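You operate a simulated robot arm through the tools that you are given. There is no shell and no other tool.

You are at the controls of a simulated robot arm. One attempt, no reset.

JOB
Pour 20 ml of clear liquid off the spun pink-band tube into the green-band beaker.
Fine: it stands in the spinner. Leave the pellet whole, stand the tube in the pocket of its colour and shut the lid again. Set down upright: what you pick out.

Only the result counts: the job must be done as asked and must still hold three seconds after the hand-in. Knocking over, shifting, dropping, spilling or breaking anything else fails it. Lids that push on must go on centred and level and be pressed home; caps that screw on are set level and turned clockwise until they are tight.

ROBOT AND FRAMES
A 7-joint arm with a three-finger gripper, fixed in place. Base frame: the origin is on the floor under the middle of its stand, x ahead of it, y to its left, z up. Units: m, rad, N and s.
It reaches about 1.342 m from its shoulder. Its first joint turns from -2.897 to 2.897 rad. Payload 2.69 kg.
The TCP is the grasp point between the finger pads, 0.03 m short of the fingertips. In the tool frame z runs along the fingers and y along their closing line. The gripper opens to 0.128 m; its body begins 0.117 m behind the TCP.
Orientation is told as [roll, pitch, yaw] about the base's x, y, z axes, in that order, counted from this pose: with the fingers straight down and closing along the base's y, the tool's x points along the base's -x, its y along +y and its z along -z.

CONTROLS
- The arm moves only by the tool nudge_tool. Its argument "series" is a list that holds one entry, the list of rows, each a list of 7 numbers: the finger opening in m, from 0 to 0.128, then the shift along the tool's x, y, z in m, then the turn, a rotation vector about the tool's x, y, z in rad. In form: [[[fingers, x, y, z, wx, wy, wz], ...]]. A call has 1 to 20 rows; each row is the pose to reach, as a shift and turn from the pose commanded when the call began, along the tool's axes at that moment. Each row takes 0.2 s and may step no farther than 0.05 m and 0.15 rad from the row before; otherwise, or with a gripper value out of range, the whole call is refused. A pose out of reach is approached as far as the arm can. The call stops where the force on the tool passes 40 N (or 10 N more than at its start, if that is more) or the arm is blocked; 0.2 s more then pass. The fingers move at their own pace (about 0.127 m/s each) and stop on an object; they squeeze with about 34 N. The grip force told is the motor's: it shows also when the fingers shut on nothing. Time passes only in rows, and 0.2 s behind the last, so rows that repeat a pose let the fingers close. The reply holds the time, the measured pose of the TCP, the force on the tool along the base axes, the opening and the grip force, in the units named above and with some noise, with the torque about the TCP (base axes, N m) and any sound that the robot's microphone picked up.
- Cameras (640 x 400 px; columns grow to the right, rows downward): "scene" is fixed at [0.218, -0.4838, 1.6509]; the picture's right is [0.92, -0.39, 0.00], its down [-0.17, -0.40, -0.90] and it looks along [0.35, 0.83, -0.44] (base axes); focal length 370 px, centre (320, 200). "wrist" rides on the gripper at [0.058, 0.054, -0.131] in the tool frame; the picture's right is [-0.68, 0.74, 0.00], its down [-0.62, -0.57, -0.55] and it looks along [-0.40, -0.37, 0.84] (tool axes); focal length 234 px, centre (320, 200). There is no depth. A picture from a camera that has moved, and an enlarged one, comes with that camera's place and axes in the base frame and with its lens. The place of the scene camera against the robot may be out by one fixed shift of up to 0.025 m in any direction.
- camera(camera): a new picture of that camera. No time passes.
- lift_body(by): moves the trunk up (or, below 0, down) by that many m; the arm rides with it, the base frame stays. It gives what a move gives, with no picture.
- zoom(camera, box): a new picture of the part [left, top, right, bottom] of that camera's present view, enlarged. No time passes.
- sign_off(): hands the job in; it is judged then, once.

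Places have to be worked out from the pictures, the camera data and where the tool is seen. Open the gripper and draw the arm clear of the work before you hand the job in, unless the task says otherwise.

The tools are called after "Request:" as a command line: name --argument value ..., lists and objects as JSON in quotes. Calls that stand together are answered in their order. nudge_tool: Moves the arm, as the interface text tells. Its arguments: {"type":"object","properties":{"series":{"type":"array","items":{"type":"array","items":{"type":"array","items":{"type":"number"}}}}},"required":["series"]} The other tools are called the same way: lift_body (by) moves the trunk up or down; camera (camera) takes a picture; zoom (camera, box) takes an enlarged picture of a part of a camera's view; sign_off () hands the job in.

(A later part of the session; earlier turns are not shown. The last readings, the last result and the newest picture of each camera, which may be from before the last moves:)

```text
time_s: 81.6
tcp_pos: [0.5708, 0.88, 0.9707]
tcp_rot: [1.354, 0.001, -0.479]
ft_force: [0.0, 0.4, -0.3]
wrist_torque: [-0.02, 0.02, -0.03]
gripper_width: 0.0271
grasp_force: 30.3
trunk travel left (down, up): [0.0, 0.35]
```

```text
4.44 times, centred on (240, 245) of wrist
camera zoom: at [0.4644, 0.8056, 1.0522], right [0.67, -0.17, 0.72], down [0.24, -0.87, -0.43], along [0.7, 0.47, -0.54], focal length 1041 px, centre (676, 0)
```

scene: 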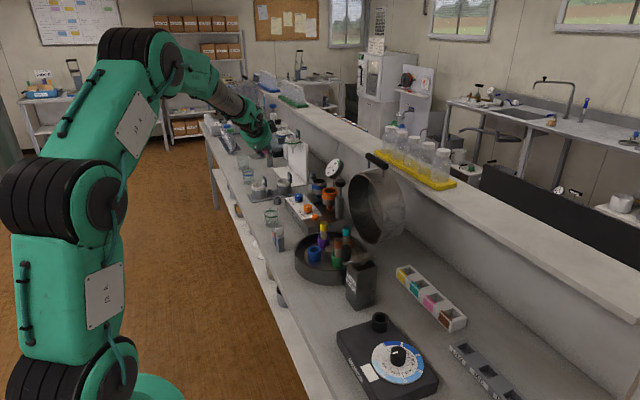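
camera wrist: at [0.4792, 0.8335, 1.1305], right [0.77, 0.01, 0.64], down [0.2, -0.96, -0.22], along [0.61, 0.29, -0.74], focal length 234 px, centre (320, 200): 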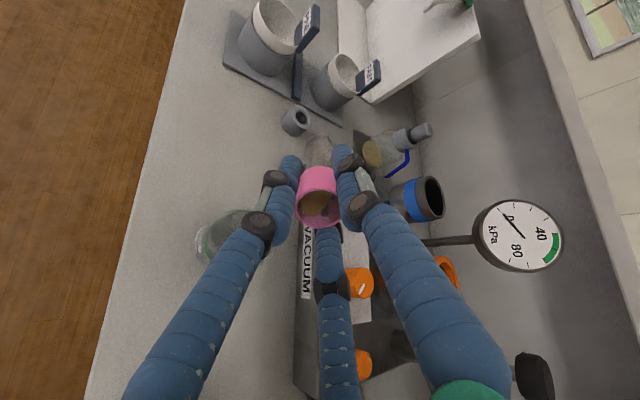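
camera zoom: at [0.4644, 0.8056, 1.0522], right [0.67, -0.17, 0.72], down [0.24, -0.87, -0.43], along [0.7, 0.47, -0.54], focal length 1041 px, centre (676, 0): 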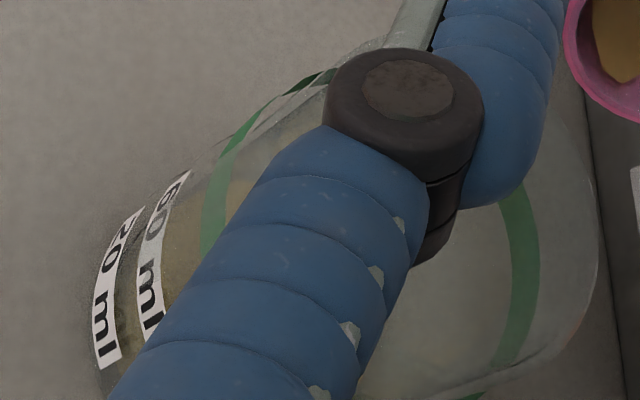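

I estimate about 16–18 ml. Before adding more, I zoom the wrist view on the labels and ticks to compare with the liquid line from another angle.

Request:
zoom --camera "wrist" --box '[205, 225, 250, 290]'

Request:
zoom --camera "wrist" --box '[200, 235, 230, 265]'

Request:
zoom --camera "wrist" --box '[285, 140, 355, 240]'

```text
6.15 times, centred on (228, 258) of wrist
camera zoom: at [0.4644, 0.8056, 1.0522], right [0.67, -0.17, 0.72], down [0.24, -0.87, -0.43], along [0.7, 0.47, -0.54], focal length 1441 px, centre (889, -154)
```

zoom: 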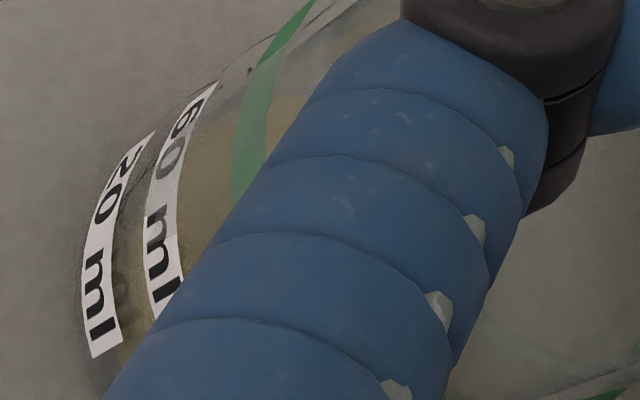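

```text
13.33 times, centred on (215, 250) of wrist
camera zoom: at [0.4644, 0.8056, 1.0522], right [0.67, -0.17, 0.72], down [0.24, -0.87, -0.43], along [0.7, 0.47, -0.54], focal length 3122 px, centre (1720, -467)
```

zoom: 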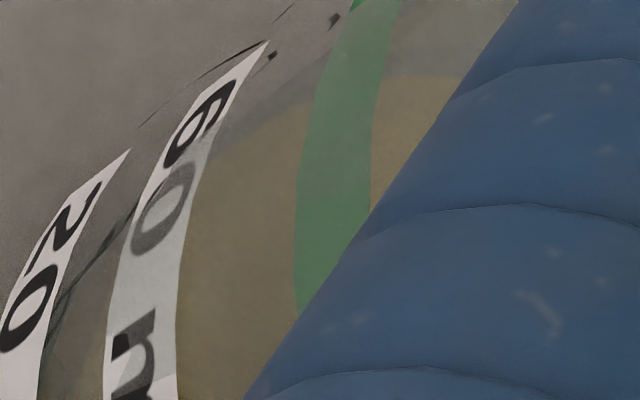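

```text
4.00 times, centred on (320, 190) of wrist
camera zoom: at [0.4644, 0.8056, 1.0522], right [0.67, -0.17, 0.72], down [0.24, -0.87, -0.43], along [0.7, 0.47, -0.54], focal length 937 px, centre (320, 240)
```

zoom: 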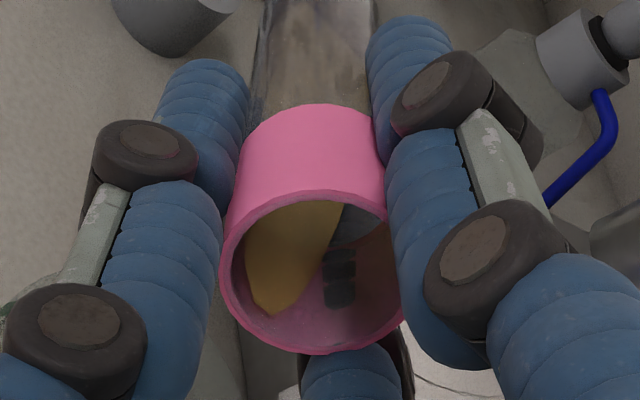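

By the mark rings the level is about 17.5 ml. I add a small amount (+0.017 rad) and hold, then I'll stop the flow and inspect closely.

Request:
nudge_tool --series '[[[0.02, 0, 0, 0, -0.006, 0, 0], [0.02, 0, 0, 0, -0.012, 0, 0], [0.02, 0, 0, 0, -0.017, 0, 0], [0.02, 0, 0, 0, -0.017, 0, 0], [0.02, 0, 0, 0, -0.017, 0, 0], [0.02, 0, 0, 0, -0.017, 0, 0]]]'

Request:
zoom --camera "scene" --box '[266, 218, 276, 232]'

```text
time_s: 83.0
tcp_pos: [0.5714, 0.8807, 0.9718]
tcp_rot: [1.368, 0.0, -0.479]
ft_force: [-0.5, 0.2, 0.2]
wrist_torque: [-0.01, -0.01, -0.01]
gripper_width: 0.0271
grasp_force: 30.3
trunk travel left (down, up): [0.0, 0.35]
```

```text
16.00 times, centred on (271, 225) of scene
camera zoom: at [0.218, -0.4838, 1.6509], right [0.92, -0.39, 0.0], down [-0.17, -0.4, -0.9], along [0.35, 0.83, -0.44], focal length 5912 px, centre (1104, -200)
```

zoom: 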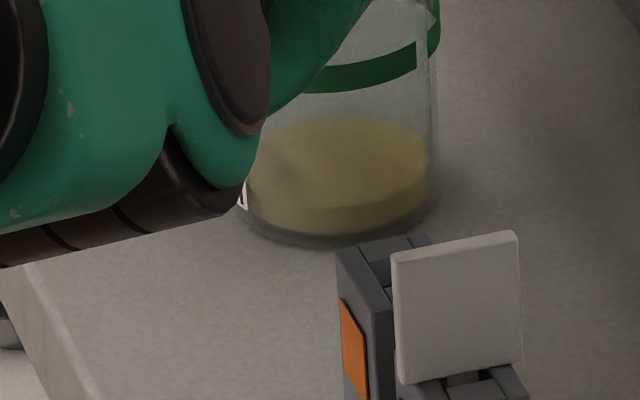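

The level now matches the 20 ml ring by my measure (≈19–20 ml). I tip the tube back to stop the flow and rise a little for a careful look.

Request:
nudge_tool --series '[[[0.02, 0, 0, 0, 0.04, 0, 0], [0.02, 0, 0, 0, 0.1, 0, 0], [0.02, 0, 0, 0, 0.17, 0, 0], [0.02, 0, 0, 0, 0.24, 0, 0], [0.02, 0, 0, 0, 0.3, 0, 0], [0.02, 0, 0, 0, 0.33, 0, 0], [0.02, 0, 0, 0, 0.33, 0, 0]]]'

Request:
zoom --camera "scene" --box '[266, 218, 276, 232]'

Request:
zoom --camera "scene" --box '[268, 212, 282, 226]'

Request:
zoom --camera "wrist" --box '[170, 170, 290, 290]'

```text
time_s: 84.6
tcp_pos: [0.5706, 0.8812, 0.9709]
tcp_rot: [1.038, -0.001, -0.479]
ft_force: [-0.5, -0.4, -0.8]
wrist_torque: [0.02, -0.03, 0.05]
gripper_width: 0.0271
grasp_force: 29.9
trunk travel left (down, up): [0.0, 0.35]
```

```text
16.00 times, centred on (271, 225) of scene
camera zoom: at [0.218, -0.4838, 1.6509], right [0.92, -0.39, 0.0], down [-0.17, -0.4, -0.9], along [0.35, 0.83, -0.44], focal length 5912 px, centre (1104, -200)
```

zoom: 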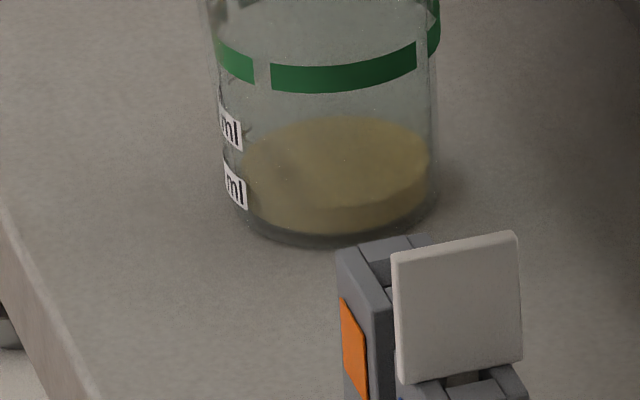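

```text
16.00 times, centred on (275, 219) of scene
camera zoom: at [0.218, -0.4838, 1.6509], right [0.92, -0.39, 0.0], down [-0.17, -0.4, -0.9], along [0.35, 0.83, -0.44], focal length 5912 px, centre (1040, -104)
```

zoom: 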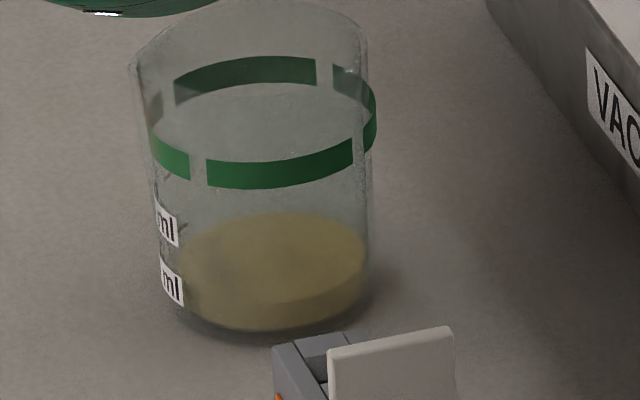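

```text
3.33 times, centred on (230, 230) of wrist
camera zoom: at [0.4785, 0.8332, 1.0835], right [0.77, 0.02, 0.63], down [0.2, -0.96, -0.21], along [0.6, 0.29, -0.74], focal length 781 px, centre (620, 100)
```

zoom: 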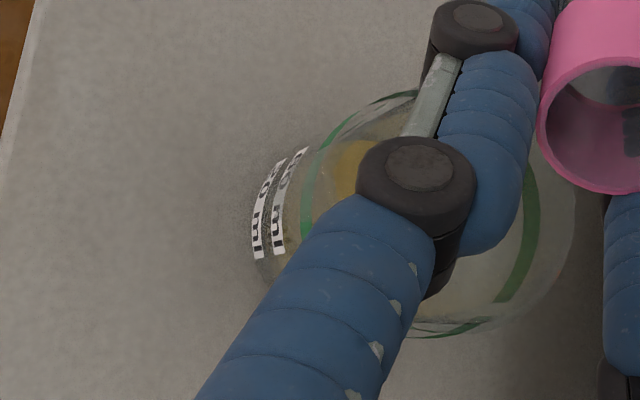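

No more flow. My readings are between about 17 and 20 ml, so I want a closer side view of the labels. First I bring the tube back upright while rising.

Request:
nudge_tool --series '[[[0.02, 0, 0.006, -0.0035, 0.04, 0, 0], [0.02, 0, 0.018, -0.0106, 0.11, 0, 0], [0.02, 0, 0.033, -0.0195, 0.19, 0, 0], [0.02, 0, 0.048, -0.0283, 0.28, 0, 0], [0.02, 0, 0.062, -0.0366, 0.37, 0, 0], [0.02, 0, 0.073, -0.0431, 0.46, 0, 0], [0.02, 0, 0.081, -0.0478, 0.55, 0, 0], [0.02, 0, 0.0861, -0.0508, 0.64, 0, 0], [0.02, 0, 0.0861, -0.0508, 0.72, 0, 0], [0.02, 0, 0.0861, -0.0508, 0.8, 0, 0], [0.02, 0, 0.0861, -0.0508, 0.86, 0, 0], [0.02, 0, 0.0861, -0.0508, 0.9, 0, 0]]]'

Request:
lift_body --by 0.15

Request:
camera --camera "wrist"

```text
time_s: 85.2
tcp_pos: [0.5618, 0.8678, 0.9576]
tcp_rot: [0.915, 0.004, -0.478]
ft_force: [1.2, 1.7, 5.4]
wrist_torque: [0.08, -0.18, 0.05]
gripper_width: 0.0272
grasp_force: 29.9
trunk travel left (down, up): [0.0, 0.35]
stopped in row 2: the force on the tool passed its limit at 140 N (the readings are from after the stop); the commanded pose is now the measured one
```

```text
time_s: 87.0
tcp_pos: [0.5623, 0.8672, 1.1048]
tcp_rot: [0.911, 0.007, -0.48]
ft_force: [0.0, 0.4, -0.7]
wrist_torque: [0.0, -0.01, 0.02]
gripper_width: 0.0275
grasp_force: 29.9
trunk travel left (down, up): [-0.15, 0.2]
```

```text
taken
camera wrist: at [0.476, 0.8323, 1.2276], right [0.81, 0.09, 0.58], down [0.19, -0.98, -0.12], along [0.55, 0.2, -0.81], focal length 234 px, centre (320, 200)
```

wrist: 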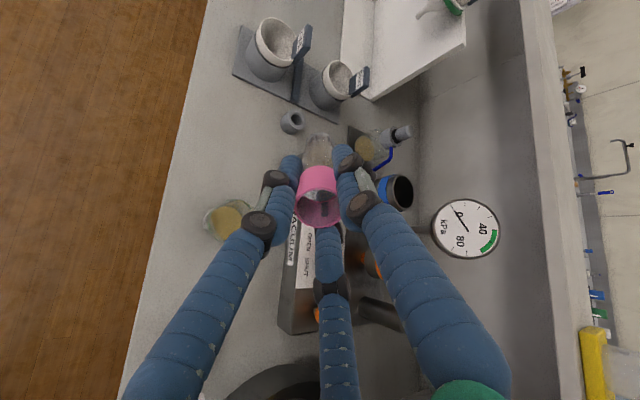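

The call stopped on a sudden force spike, and I have since raised the trunk. I check the scene for anything disturbed: beaker, blocks, tube contents.

Request:
camera --camera "scene"

Request:
zoom --camera "scene" --box '[225, 130, 325, 260]'

Request:
zoom --camera "wrist" --box '[190, 120, 370, 260]'

```text
taken
```

scene: 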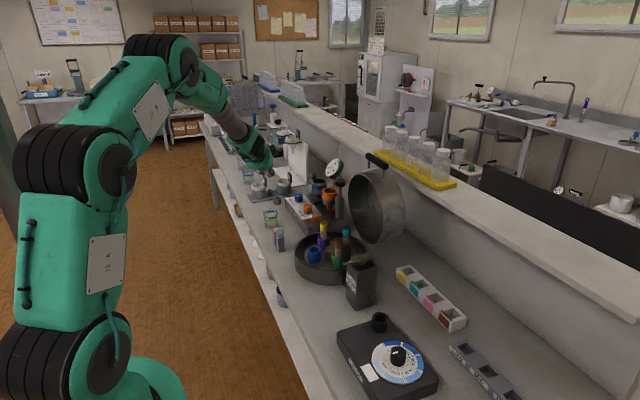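

```text
3.08 times, centred on (275, 195) of scene
camera zoom: at [0.218, -0.4838, 1.6509], right [0.92, -0.39, 0.0], down [-0.17, -0.4, -0.9], along [0.35, 0.83, -0.44], focal length 1137 px, centre (458, 215)
```

zoom: 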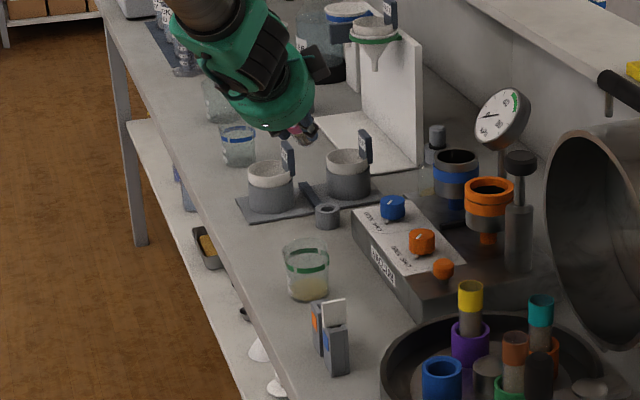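

```text
2.86 times, centred on (280, 190) of wrist
camera zoom: at [0.476, 0.8323, 1.2276], right [0.81, 0.09, 0.58], down [0.19, -0.98, -0.12], along [0.55, 0.2, -0.81], focal length 669 px, centre (434, 229)
```

zoom: 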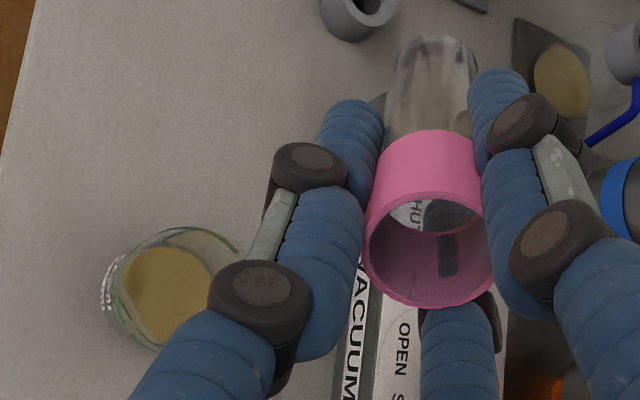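

Everything still stands and the beaker is in place. I check the beaker's level and position and the tube's content again.

Request:
zoom --camera "scene" --box '[268, 212, 282, 226]'

Request:
zoom --camera "wrist" --box '[285, 120, 365, 230]'

Request:
zoom --camera "wrist" --box '[190, 180, 270, 260]'

```text
16.00 times, centred on (275, 219) of scene
camera zoom: at [0.218, -0.4838, 1.6509], right [0.92, -0.39, 0.0], down [-0.17, -0.4, -0.9], along [0.35, 0.83, -0.44], focal length 5912 px, centre (1040, -104)
```

zoom: 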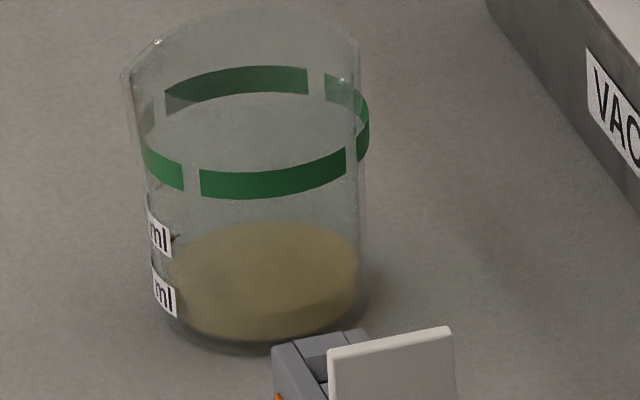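

```text
3.64 times, centred on (325, 175) of wrist
camera zoom: at [0.476, 0.8323, 1.2276], right [0.81, 0.09, 0.58], down [0.19, -0.98, -0.12], along [0.55, 0.2, -0.81], focal length 852 px, centre (302, 291)
```

zoom: 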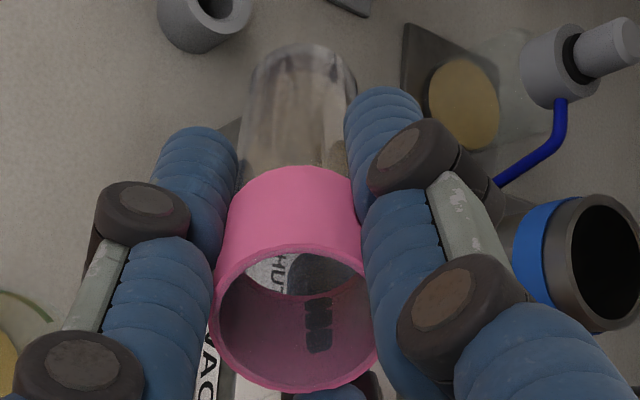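

```text
5.00 times, centred on (230, 220) of wrist
camera zoom: at [0.476, 0.8323, 1.2276], right [0.81, 0.09, 0.58], down [0.19, -0.98, -0.12], along [0.55, 0.2, -0.81], focal length 1171 px, centre (770, 100)
```

zoom: 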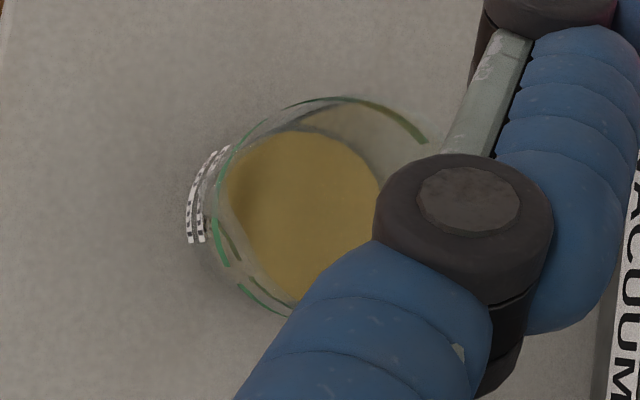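

The beaker has shifted about 5 mm (a knuckle touched it as the wrist passed a singular pose), but it is upright and its level is unchanged. I'm now well above everything, so I untilt gently at this height.

Request:
nudge_tool --series '[[[0.02, 0, 0, 0, 0.02, 0, 0], [0.02, 0, 0.004, -0.004, 0.05, 0, 0], [0.02, 0, 0.008, -0.008, 0.09, 0, 0], [0.02, 0, 0.012, -0.012, 0.14, 0, 0], [0.02, 0, 0.016, -0.016, 0.2, 0, 0], [0.02, 0, 0.02, -0.02, 0.26, 0, 0], [0.02, 0, 0.024, -0.024, 0.33, 0, 0], [0.02, 0, 0.028, -0.028, 0.4, 0, 0], [0.02, 0, 0.03, -0.03, 0.47, 0, 0], [0.02, 0, 0.03, -0.03, 0.54, 0, 0], [0.02, 0, 0.03, -0.03, 0.6, 0, 0], [0.02, 0, 0.03, -0.03, 0.66, 0, 0]]]'

Request:
camera --camera "scene"

```text
time_s: 89.5
tcp_pos: [0.5594, 0.8631, 1.1481]
tcp_rot: [0.252, 0.005, -0.478]
ft_force: [-1.0, -0.5, -0.8]
wrist_torque: [0.0, -0.05, -0.02]
gripper_width: 0.0274
grasp_force: 29.9
out of reach, approached as far as the arm can: row 3, 4, 5
trunk travel left (down, up): [-0.15, 0.2]
```

```text
taken
```

scene: 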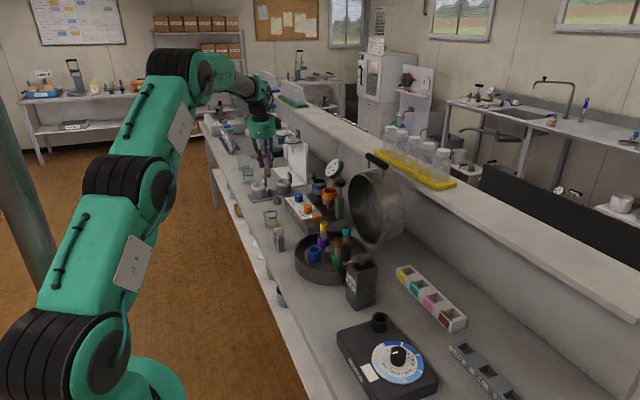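

Now nearly upright. I finish untilting while raising, and zoom on the tube to see what remains in it.

Request:
nudge_tool --series '[[[0.02, 0, 0.005, -0.01, 0.05, 0, 0], [0.02, 0, 0.01, -0.025, 0.1, 0, 0], [0.02, 0, 0.012, -0.04, 0.15, 0, 0], [0.02, 0, 0.012, -0.055, 0.2, 0, 0], [0.02, 0, 0.012, -0.065, 0.23, 0, 0], [0.02, 0, 0.012, -0.07, 0.252, 0, 0]]]'

Request:
zoom --camera "scene" --box '[245, 130, 285, 180]'

Request:
camera --camera "wrist"

```text
time_s: 91.0
tcp_pos: [0.5569, 0.8577, 1.2188]
tcp_rot: [-0.001, 0.005, -0.478]
ft_force: [0.0, -0.5, -0.4]
wrist_torque: [0.02, -0.02, 0.0]
gripper_width: 0.0279
grasp_force: 30.2
trunk travel left (down, up): [-0.15, 0.2]
```

```text
8.00 times, centred on (265, 155) of scene
camera zoom: at [0.218, -0.4838, 1.6509], right [0.92, -0.39, 0.0], down [-0.17, -0.4, -0.9], along [0.35, 0.83, -0.44], focal length 2956 px, centre (760, 560)
```

zoom: 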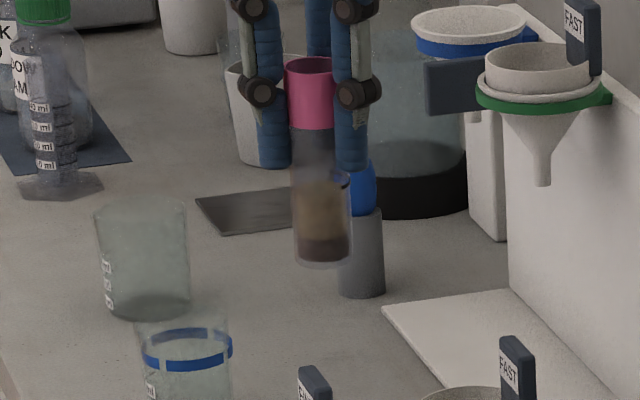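

```text
taken
camera wrist: at [0.5283, 0.9331, 1.3502], right [0.94, 0.34, 0.0], down [0.29, -0.79, 0.54], along [0.18, -0.51, -0.84], focal length 234 px, centre (320, 200)
```

wrist: 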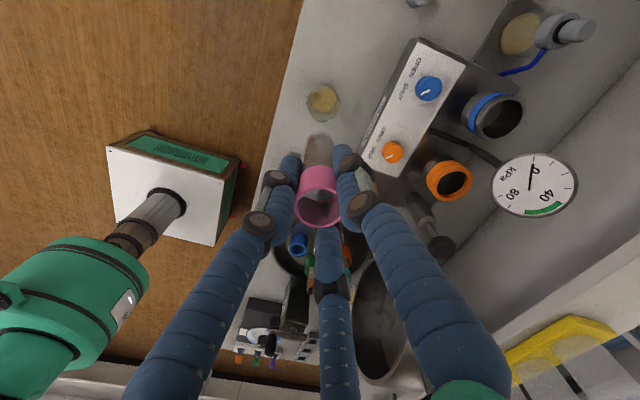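

The pellet sits intact at the bottom with clear liquid above it. Now I move to the front side with the tube upright, turning so the wrist camera can look at the beaker's labels from a lower angle.

Request:
nudge_tool --series '[[[0.02, 0.005, -0.001, 0.003, 0, 0, -0.03], [0.02, 0.02, -0.005, 0.012, 0, 0, -0.09], [0.02, 0.042, -0.01, 0.028, 0, 0, -0.17], [0.02, 0.068, -0.017, 0.048, 0, 0, -0.26], [0.02, 0.096, -0.024, 0.07, 0, 0, -0.36], [0.02, 0.125, -0.031, 0.093, 0, 0, -0.46], [0.02, 0.154, -0.038, 0.116, 0, 0, -0.56], [0.02, 0.182, -0.045, 0.139, 0, 0, -0.66], [0.02, 0.208, -0.051, 0.16, 0, 0, -0.76], [0.02, 0.23, -0.057, 0.178, 0, 0, -0.85], [0.02, 0.247, -0.061, 0.191, 0, 0, -0.92], [0.02, 0.2567, -0.063, 0.198, 0, 0, -0.96], [0.02, 0.2567, -0.063, 0.2, 0, 0, -0.98]]]'

Request:
camera --camera "wrist"

```text
time_s: 93.8
tcp_pos: [0.299, 0.9198, 1.0205]
tcp_rot: [0.005, 0.003, 0.502]
ft_force: [-0.4, 0.2, -0.2]
wrist_torque: [0.0, -0.04, 0.0]
gripper_width: 0.0273
grasp_force: 29.8
trunk travel left (down, up): [-0.15, 0.2]
```

```text
taken
camera wrist: at [0.2216, 0.9384, 1.1527], right [0.24, 0.97, 0.0], down [0.81, -0.2, 0.54], along [0.53, -0.13, -0.84], focal length 234 px, centre (320, 200)
```

wrist: 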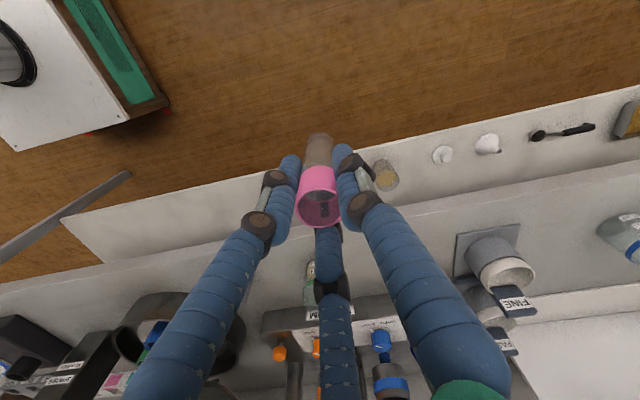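

The low-angle part of the view is hidden by the fingers. I turn the hand by about 0.9 rad so the beaker appears in the free area at the right of the picture, and lower the camera a little.

Request:
nudge_tool --series '[[[0.02, 0.004, -0.002, 0.004, 0, 0, 0.06], [0.02, 0.012, -0.005, 0.011, 0, 0, 0.17], [0.02, 0.022, -0.009, 0.02, 0, 0, 0.3], [0.02, 0.033, -0.013, 0.03, 0, 0, 0.44], [0.02, 0.044, -0.017, 0.04, 0, 0, 0.58], [0.02, 0.054, -0.021, 0.049, 0, 0, 0.71], [0.02, 0.061, -0.024, 0.056, 0, 0, 0.82], [0.02, 0.0654, -0.0257, 0.06, 0, 0, 0.9], [0.02, 0.0654, -0.0257, 0.06, 0, 0, 0.9]]]'

Request:
camera --camera "wrist"

```text
time_s: 95.8
tcp_pos: [0.2527, 0.8665, 0.9608]
tcp_rot: [0.002, 0.007, -0.4]
ft_force: [0.7, 0.7, -0.2]
wrist_torque: [0.01, -0.02, 0.0]
gripper_width: 0.0273
grasp_force: 29.5
trunk travel left (down, up): [-0.15, 0.2]
```

```text
taken
camera wrist: at [0.2202, 0.9389, 1.0917], right [0.91, 0.42, 0.0], down [0.35, -0.76, 0.54], along [0.22, -0.5, -0.84], focal length 234 px, centre (320, 200)
```

wrist: 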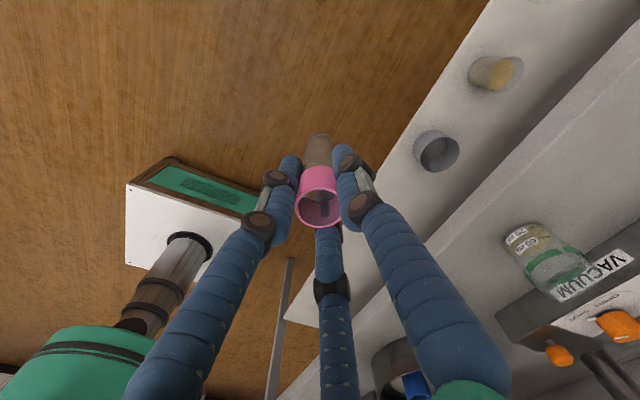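

Now the labelled side of the beaker is clearly visible. I zoom in on it closely.

Request:
zoom --camera "wrist" --box '[495, 210, 595, 300]'

Request:
zoom --camera "wrist" --box '[500, 220, 545, 270]'

```text
4.44 times, centred on (545, 255) of wrist
camera zoom: at [0.2202, 0.9389, 1.0917], right [0.91, 0.42, 0.0], down [0.35, -0.76, 0.54], along [0.22, -0.5, -0.84], focal length 1041 px, centre (-680, -44)
```

zoom: 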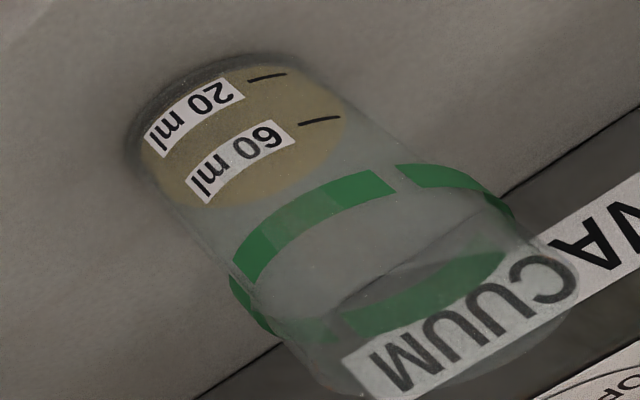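

```text
8.00 times, centred on (522, 245) of wrist
camera zoom: at [0.2202, 0.9389, 1.0917], right [0.91, 0.42, 0.0], down [0.35, -0.76, 0.54], along [0.22, -0.5, -0.84], focal length 1873 px, centre (-1300, -160)
```

zoom: 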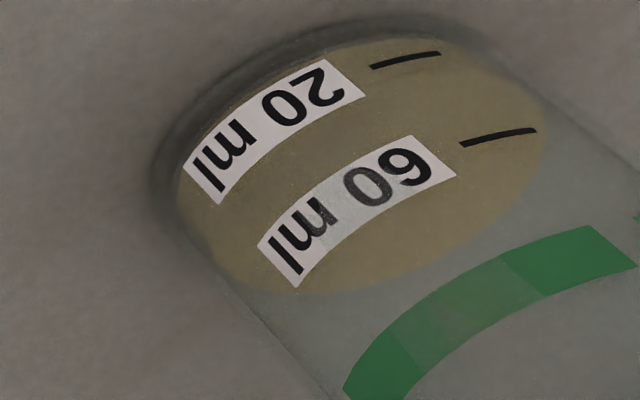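

This view is very good: both ticks and labels face the camera. I zoom in to find the near contact line of the liquid relative to the 20 ml tick.

Request:
zoom --camera "wrist" --box '[522, 215, 562, 245]'

Request:
zoom --camera "wrist" --box '[505, 220, 535, 250]'

```text
13.33 times, centred on (542, 230) of wrist
camera zoom: at [0.2202, 0.9389, 1.0917], right [0.91, 0.42, 0.0], down [0.35, -0.76, 0.54], along [0.22, -0.5, -0.84], focal length 3122 px, centre (-2640, -200)
```

zoom: 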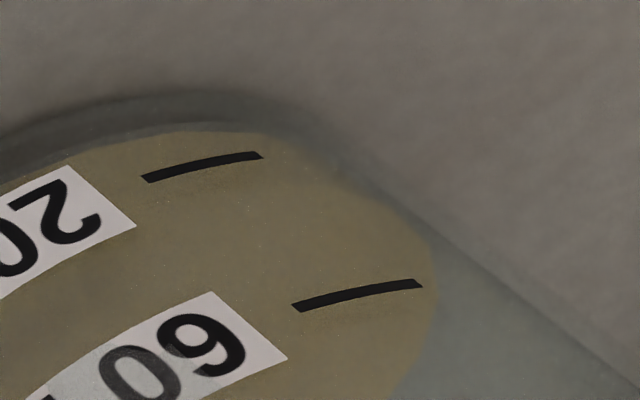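

```text
13.33 times, centred on (520, 235) of wrist
camera zoom: at [0.2202, 0.9389, 1.0917], right [0.91, 0.42, 0.0], down [0.35, -0.76, 0.54], along [0.22, -0.5, -0.84], focal length 3122 px, centre (-2347, -267)
```

zoom: 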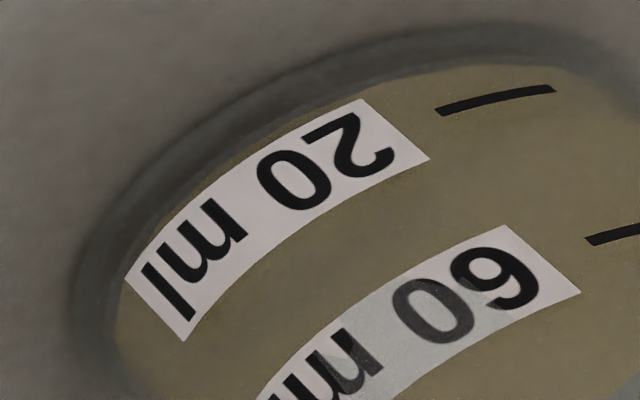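

The ticks are clear, but the near contact line is not separable by colour. I zoom on the far edge of the liquid surface and the sides to compute its height from geometry.

Request:
zoom --camera "wrist" --box '[522, 240, 552, 266]'

Request:
zoom --camera "wrist" --box '[498, 240, 528, 266]'

Request:
zoom --camera "wrist" --box '[530, 222, 560, 248]'

```text
15.38 times, centred on (537, 253) of wrist
camera zoom: at [0.2202, 0.9389, 1.0917], right [0.91, 0.42, 0.0], down [0.35, -0.76, 0.54], along [0.22, -0.5, -0.84], focal length 3603 px, centre (-3018, -615)
```

zoom: 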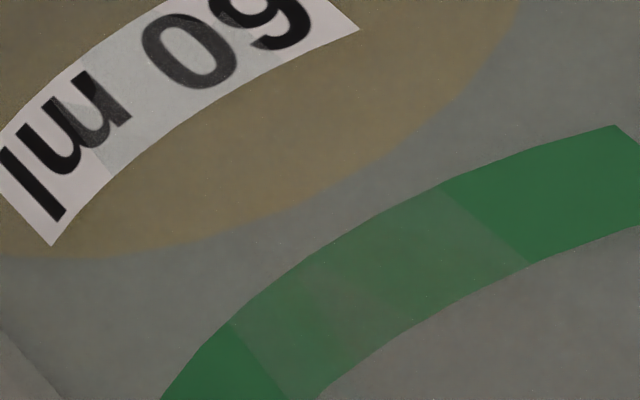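

```text
15.38 times, centred on (513, 253) of wrist
camera zoom: at [0.2202, 0.9389, 1.0917], right [0.91, 0.42, 0.0], down [0.35, -0.76, 0.54], along [0.22, -0.5, -0.84], focal length 3603 px, centre (-2649, -615)
```

zoom: 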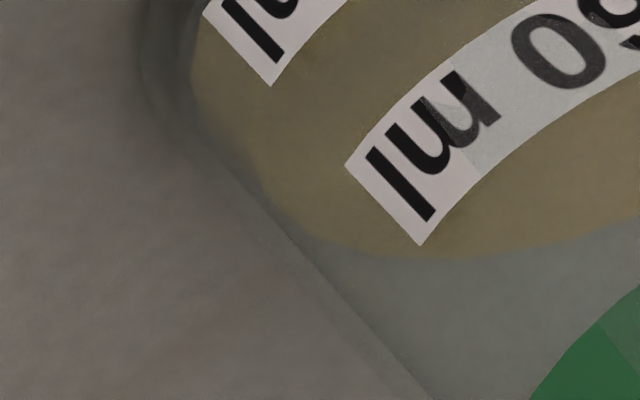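

```text
15.38 times, centred on (545, 235) of wrist
camera zoom: at [0.2202, 0.9389, 1.0917], right [0.91, 0.42, 0.0], down [0.35, -0.76, 0.54], along [0.22, -0.5, -0.84], focal length 3603 px, centre (-3142, -338)
```

zoom: 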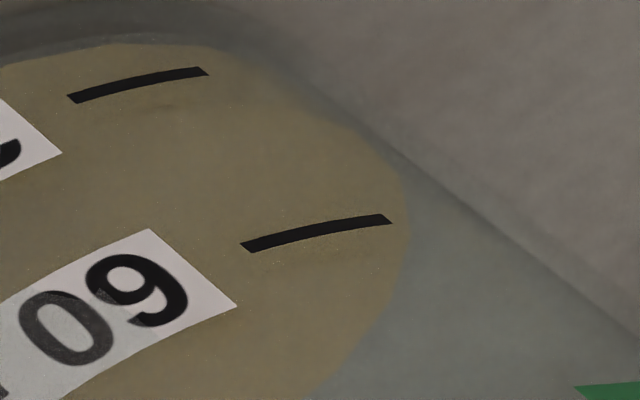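

I get about 18–21 ml, depending on the glass radius assumed. A lower camera angle would remove that ambiguity, so I lower the hand in front of the bench (clear of its edge at x≈0.50) with a slight yaw.

Request:
nudge_tool --series '[[[0.02, 0, 0, 0.005, 0, 0, -0.01], [0.02, 0, 0, 0.018, 0, 0, -0.03], [0.02, 0, 0, 0.036, 0, 0, -0.05], [0.02, 0, 0, 0.056, 0, 0, -0.07], [0.02, 0, 0, 0.076, 0, 0, -0.09], [0.02, 0, 0, 0.094, 0, 0, -0.1], [0.02, 0, 0, 0.106, 0, 0, -0.1], [0.02, 0, 0, 0.11, 0, 0, -0.1], [0.02, 0, 0, 0.11, 0, 0, -0.1]]]'

Request:
camera --camera "wrist"

Request:
zoom --camera "wrist" --box '[540, 300, 610, 360]'

```text
time_s: 97.8
tcp_pos: [0.2515, 0.8668, 0.8514]
tcp_rot: [0.002, 0.004, -0.298]
ft_force: [0.5, 0.1, -0.5]
wrist_torque: [0.0, -0.01, 0.01]
gripper_width: 0.0273
grasp_force: 30.1
trunk travel left (down, up): [-0.15, 0.2]
```

```text
taken
camera wrist: at [0.2113, 0.9359, 0.9824], right [0.86, 0.51, 0.0], down [0.43, -0.72, 0.54], along [0.27, -0.47, -0.84], focal length 234 px, centre (320, 200)
```

wrist: 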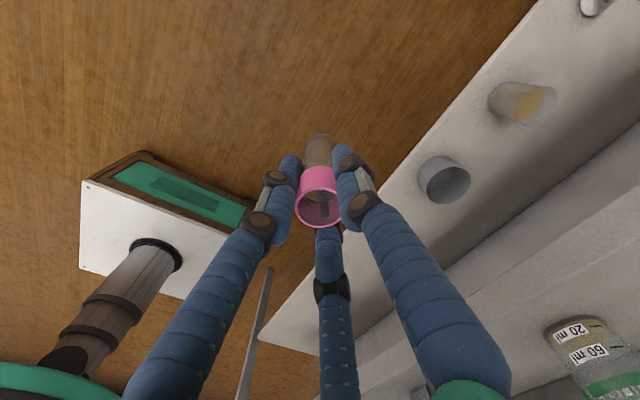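

```text
6.67 times, centred on (575, 330) of wrist
camera zoom: at [0.2113, 0.9359, 0.9824], right [0.86, 0.51, 0.0], down [0.43, -0.72, 0.54], along [0.27, -0.47, -0.84], focal length 1561 px, centre (-1380, -667)
```

zoom: 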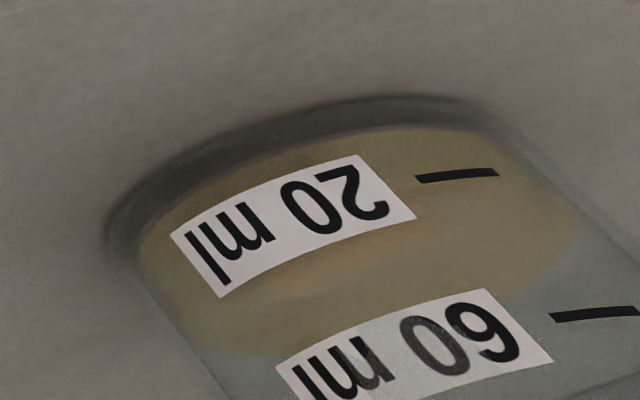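

Much better. I zoom in further around the 20 ml tick and label at this lower angle.

Request:
zoom --camera "wrist" --box '[580, 312, 610, 342]'

Request:
zoom --camera "wrist" --box '[545, 318, 580, 352]'

```text
13.33 times, centred on (595, 327) of wrist
camera zoom: at [0.2113, 0.9359, 0.9824], right [0.86, 0.51, 0.0], down [0.43, -0.72, 0.54], along [0.27, -0.47, -0.84], focal length 3122 px, centre (-3347, -1493)
```

zoom: 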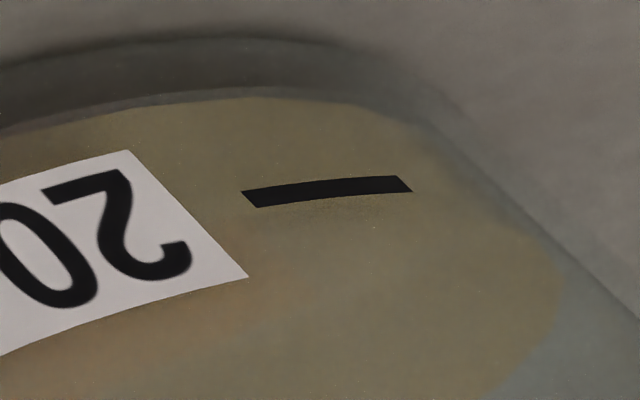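

```text
11.76 times, centred on (562, 335) of wrist
camera zoom: at [0.2113, 0.9359, 0.9824], right [0.86, 0.51, 0.0], down [0.43, -0.72, 0.54], along [0.27, -0.47, -0.84], focal length 2755 px, centre (-2533, -1388)
```

zoom: 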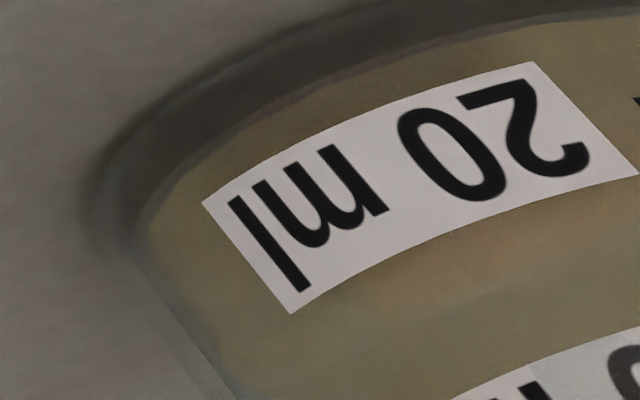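

The far edge of the surface gives the height. I zoom on it at this angle, both sides.

Request:
zoom --camera "wrist" --box '[595, 325, 625, 355]'

Request:
zoom --camera "wrist" --box '[545, 335, 590, 375]'

Request:
zoom --camera "wrist" --box '[575, 335, 640, 399]'

```text
13.33 times, centred on (610, 340) of wrist
camera zoom: at [0.2113, 0.9359, 0.9824], right [0.86, 0.51, 0.0], down [0.43, -0.72, 0.54], along [0.27, -0.47, -0.84], focal length 3122 px, centre (-3547, -1667)
```

zoom: 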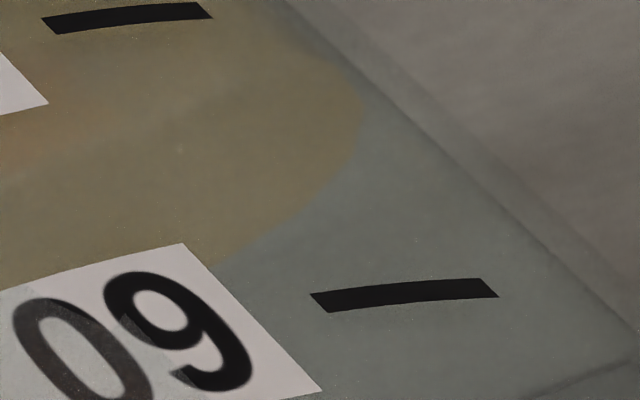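

```text
10.00 times, centred on (568, 355) of wrist
camera zoom: at [0.2113, 0.9359, 0.9824], right [0.86, 0.51, 0.0], down [0.43, -0.72, 0.54], along [0.27, -0.47, -0.84], focal length 2342 px, centre (-2155, -1350)
```

zoom: 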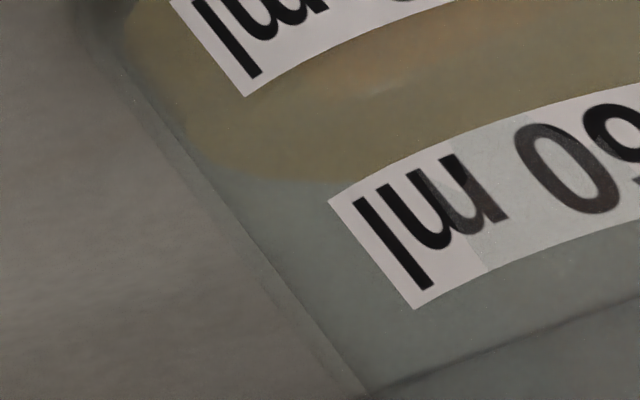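

```text
6.25 times, centred on (608, 367) of wrist
camera zoom: at [0.2113, 0.9359, 0.9824], right [0.86, 0.51, 0.0], down [0.43, -0.72, 0.54], along [0.27, -0.47, -0.84], focal length 1464 px, centre (-1477, -844)
```

zoom: 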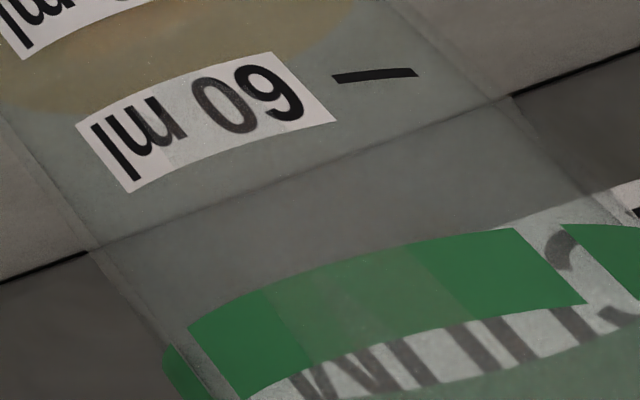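

Both low-angle fits put the surface at the 20 ml tick within about ±0.5 mm (≈20–21 ml), so the pour is done. I raise the tube upright, away from the bench, and raise the trunk.

Request:
nudge_tool --series '[[[0.02, 0, 0, -0.006, 0, 0, 0], [0.02, 0, 0, -0.022, 0, 0, 0], [0.02, 0, 0, -0.045, 0, 0, 0], [0.02, 0, 0, -0.072, 0, 0, 0], [0.02, 0, 0, -0.1, 0, 0, 0], [0.02, 0, 0, -0.128, 0, 0, 0], [0.02, 0, 0, -0.156, 0, 0, 0], [0.02, 0, 0, -0.184, 0, 0, 0], [0.02, 0, 0, -0.21, 0, 0, 0], [0.02, 0, 0, -0.233, 0, 0, 0], [0.02, 0, 0, -0.249, 0, 0, 0], [0.02, 0, 0, -0.255, 0, 0, 0]]]'

Request:
lift_body --by 0.1

Request:
camera --camera "scene"

```text
time_s: 100.3
tcp_pos: [0.2518, 0.8662, 1.1057]
tcp_rot: [0.004, 0.006, -0.3]
ft_force: [0.1, -0.1, -0.3]
wrist_torque: [0.0, 0.0, 0.02]
gripper_width: 0.0274
grasp_force: 29.4
trunk travel left (down, up): [-0.15, 0.2]
```

```text
time_s: 101.7
tcp_pos: [0.2513, 0.8655, 1.2031]
tcp_rot: [0.001, 0.004, -0.299]
ft_force: [-0.2, 0.7, -0.3]
wrist_torque: [0.01, 0.0, 0.01]
gripper_width: 0.0274
grasp_force: 30.2
trunk travel left (down, up): [-0.25, 0.1]
```

```text
taken
```

scene: 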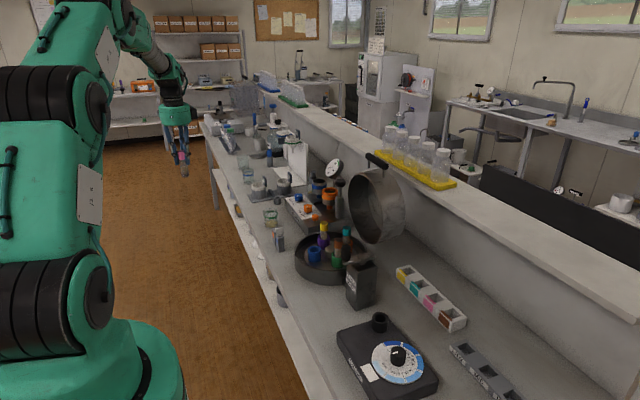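

The way is clear. I carry the tube upright around, staying on the robot's side, toward the middle of the bench first.

Request:
nudge_tool --series '[[[0.02, -0.003, -0.0029, -0.001, 0, 0, 0.002], [0.02, -0.012, -0.0116, -0.003, 0, 0, 0.008], [0.02, -0.0269, -0.0261, -0.006, 0, 0, 0.018], [0.02, -0.0478, -0.0465, -0.01, 0, 0, 0.032], [0.02, -0.0748, -0.0726, -0.015, 0, 0, 0.05], [0.02, -0.1047, -0.1016, -0.02, 0, 0, 0.07], [0.02, -0.1375, -0.1336, -0.025, 0, 0, 0.092], [0.02, -0.1704, -0.1655, -0.03, 0, 0, 0.114], [0.02, -0.2033, -0.1975, -0.035, 0, 0, 0.136], [0.02, -0.2332, -0.2265, -0.04, 0, 0, 0.156], [0.02, -0.2601, -0.2526, -0.044, 0, 0, 0.174], [0.02, -0.2811, -0.273, -0.047, 0, 0, 0.188], [0.02, -0.2945, -0.286, -0.049, 0, 0, 0.197], [0.02, -0.299, -0.2904, -0.05, 0, 0, 0.2]]]'

Request:
camera --camera "scene"

```text
time_s: 104.7
tcp_pos: [0.4547, 0.5006, 1.2514]
tcp_rot: [0.0, 0.007, -0.498]
ft_force: [0.2, 0.4, -0.4]
wrist_torque: [-0.01, 0.01, -0.02]
gripper_width: 0.0273
grasp_force: 29.4
trunk travel left (down, up): [-0.25, 0.1]
```

```text
taken
```

scene: 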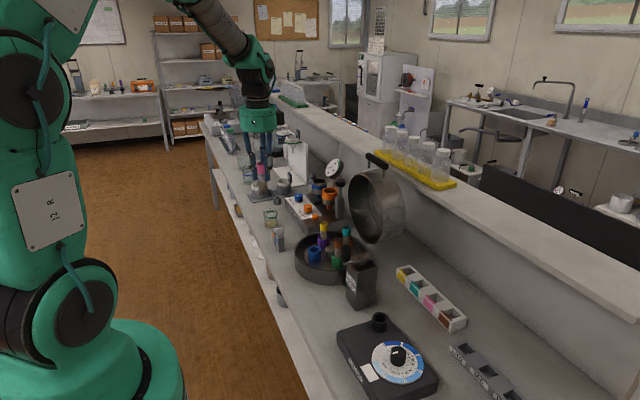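

On course. I continue to about (0.62, 0.22), staying at this height.

Request:
nudge_tool --series '[[[0.02, -0.0042, -0.0025, 0, 0, 0, 0.003], [0.02, -0.0139, -0.0084, 0, 0, 0, 0.01], [0.02, -0.0307, -0.0184, 0, 0, 0, 0.022], [0.02, -0.053, -0.0318, 0, 0, 0, 0.038], [0.02, -0.0808, -0.0485, 0, 0, 0, 0.058], [0.02, -0.1115, -0.0669, 0, 0, 0, 0.08], [0.02, -0.1449, -0.0869, 0, 0, 0, 0.104], [0.02, -0.1784, -0.107, 0, 0, 0, 0.128], [0.02, -0.2118, -0.1271, 0, 0, 0, 0.152], [0.02, -0.2425, -0.1455, 0, 0, 0, 0.174], [0.02, -0.2662, -0.1597, 0, 0, 0, 0.191], [0.02, -0.2787, -0.1672, 0, 0, 0, 0.2], [0.02, -0.2787, -0.1672, 0, 0, 0, 0.2]]]'

Request:
camera --camera "wrist"

Request:
camera --camera "scene"

```text
time_s: 107.5
tcp_pos: [0.6188, 0.2202, 1.2497]
tcp_rot: [-0.003, 0.006, -0.7]
ft_force: [-0.1, 0.5, -1.2]
wrist_torque: [-0.02, 0.0, 0.02]
gripper_width: 0.0273
grasp_force: 30.0
trunk travel left (down, up): [-0.25, 0.1]
```

```text
taken
camera wrist: at [0.6078, 0.2994, 1.3807], right [0.99, 0.13, 0.0], down [0.11, -0.83, 0.55], along [0.07, -0.54, -0.84], focal length 234 px, centre (320, 200)
```

wrist: 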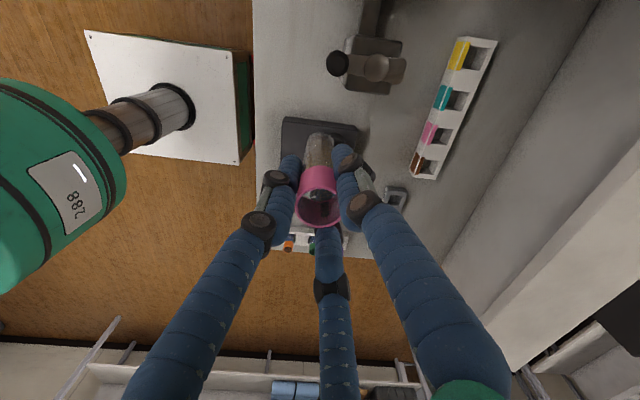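

```text
taken
```

scene: 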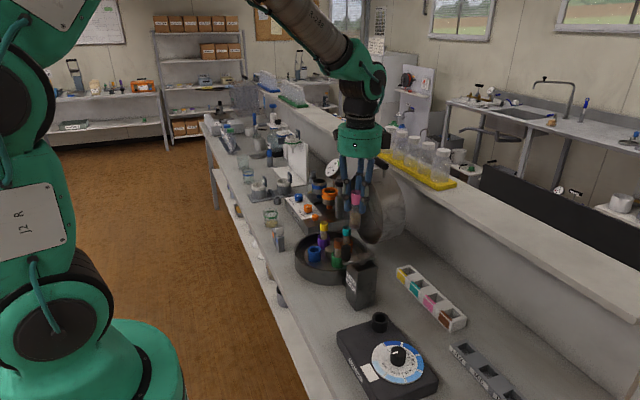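

The coloured rack is clearly in view on the right. I zoom in on it to locate the pink pocket.

Request:
zoom --camera "wrist" --box '[395, 25, 515, 190]'

Request:
zoom --camera "wrist" --box '[405, 110, 465, 160]'

Request:
zoom --camera "scene" --box '[390, 255, 480, 340]'

```text
2.42 times, centred on (455, 108) of wrist
camera zoom: at [0.6078, 0.2994, 1.3807], right [0.99, 0.13, 0.0], down [0.11, -0.83, 0.55], along [0.07, -0.54, -0.84], focal length 568 px, centre (-7, 424)
```

zoom: 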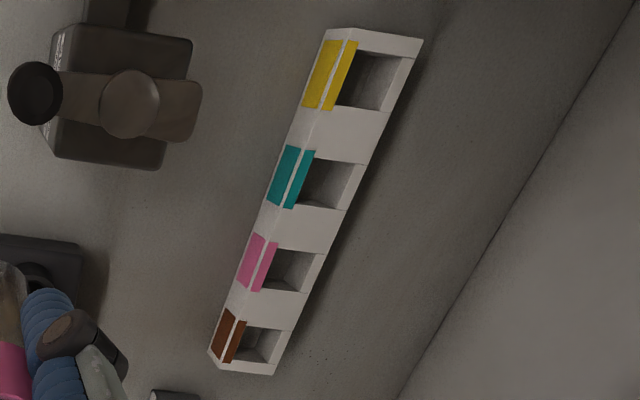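

```text
8.00 times, centred on (435, 135) of wrist
camera zoom: at [0.6078, 0.2994, 1.3807], right [0.99, 0.13, 0.0], down [0.11, -0.83, 0.55], along [0.07, -0.54, -0.84], focal length 1873 px, centre (-600, 720)
```

zoom: 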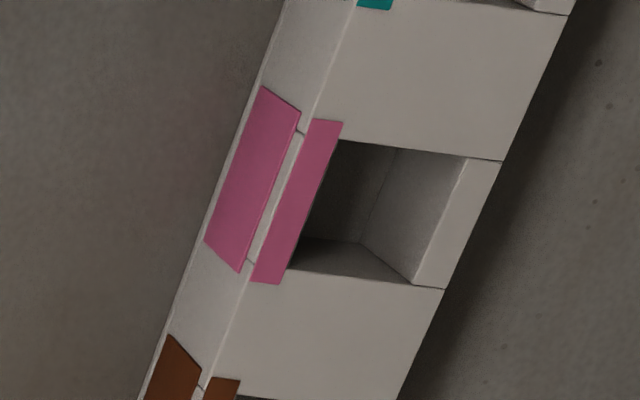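

```text
4.71 times, centred on (435, 298) of scene
camera zoom: at [0.218, -0.4838, 1.6509], right [0.92, -0.39, 0.0], down [-0.17, -0.4, -0.9], along [0.35, 0.83, -0.44], focal length 1739 px, centre (-221, -259)
```

zoom: 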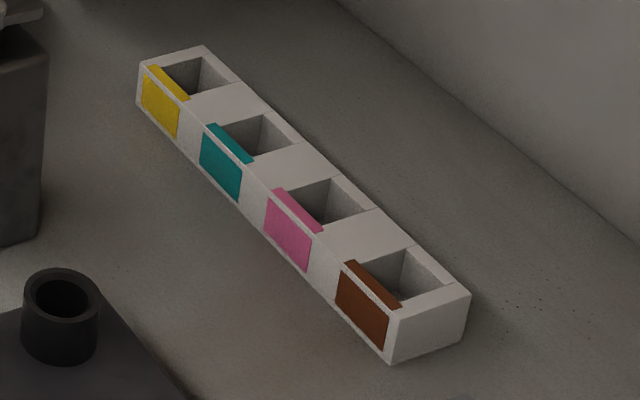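

The pink pocket's centre is near (0.888, 0.175), its top near z≈0.88, its opening ≈0.034 m square, and the rack runs along y. I move above it and lower to z≈1.15 for a second fix.

Request:
nudge_tool --series '[[[0.02, -0.0047, 0.0028, 0.002, 0, 0, 0], [0.02, -0.0165, 0.0097, 0.007, 0, 0, 0], [0.02, -0.0376, 0.0221, 0.016, 0, 0, 0], [0.02, -0.0659, 0.0387, 0.028, 0, 0, 0], [0.02, -0.0965, 0.0566, 0.041, 0, 0, 0], [0.02, -0.1294, 0.076, 0.055, 0, 0, 0], [0.02, -0.1624, 0.0953, 0.069, 0, 0, 0], [0.02, -0.1929, 0.1132, 0.082, 0, 0, 0], [0.02, -0.2188, 0.1284, 0.093, 0, 0, 0], [0.02, -0.2353, 0.1381, 0.1, 0, 0, 0], [0.02, -0.2353, 0.1381, 0.1, 0, 0, 0]]]'

Request:
camera --camera "wrist"

Request:
zoom --camera "scene" --box '[370, 190, 490, 340]'

```text
time_s: 109.9
tcp_pos: [0.886, 0.1775, 1.1487]
tcp_rot: [0.001, 0.008, -0.698]
ft_force: [-0.1, 0.3, -1.4]
wrist_torque: [0.01, 0.02, -0.01]
gripper_width: 0.0275
grasp_force: 29.7
trunk travel left (down, up): [-0.25, 0.1]
```

```text
taken
camera wrist: at [0.8762, 0.2564, 1.2811], right [0.99, 0.13, 0.0], down [0.11, -0.83, 0.55], along [0.07, -0.54, -0.84], focal length 234 px, centre (320, 200)
```

wrist: 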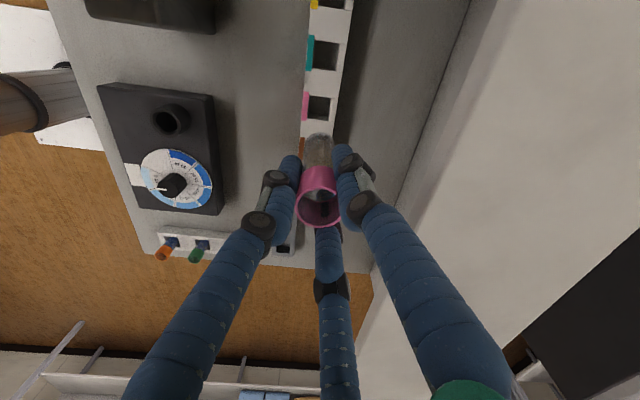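

```text
2.67 times, centred on (430, 265) of scene
camera zoom: at [0.218, -0.4838, 1.6509], right [0.92, -0.39, 0.0], down [-0.17, -0.4, -0.9], along [0.35, 0.83, -0.44], focal length 985 px, centre (27, 27)
```

zoom: 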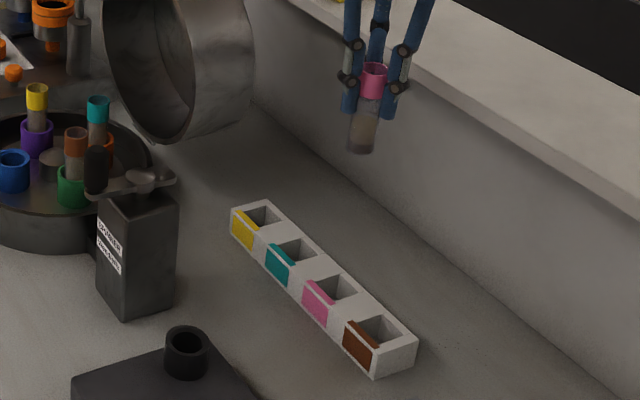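

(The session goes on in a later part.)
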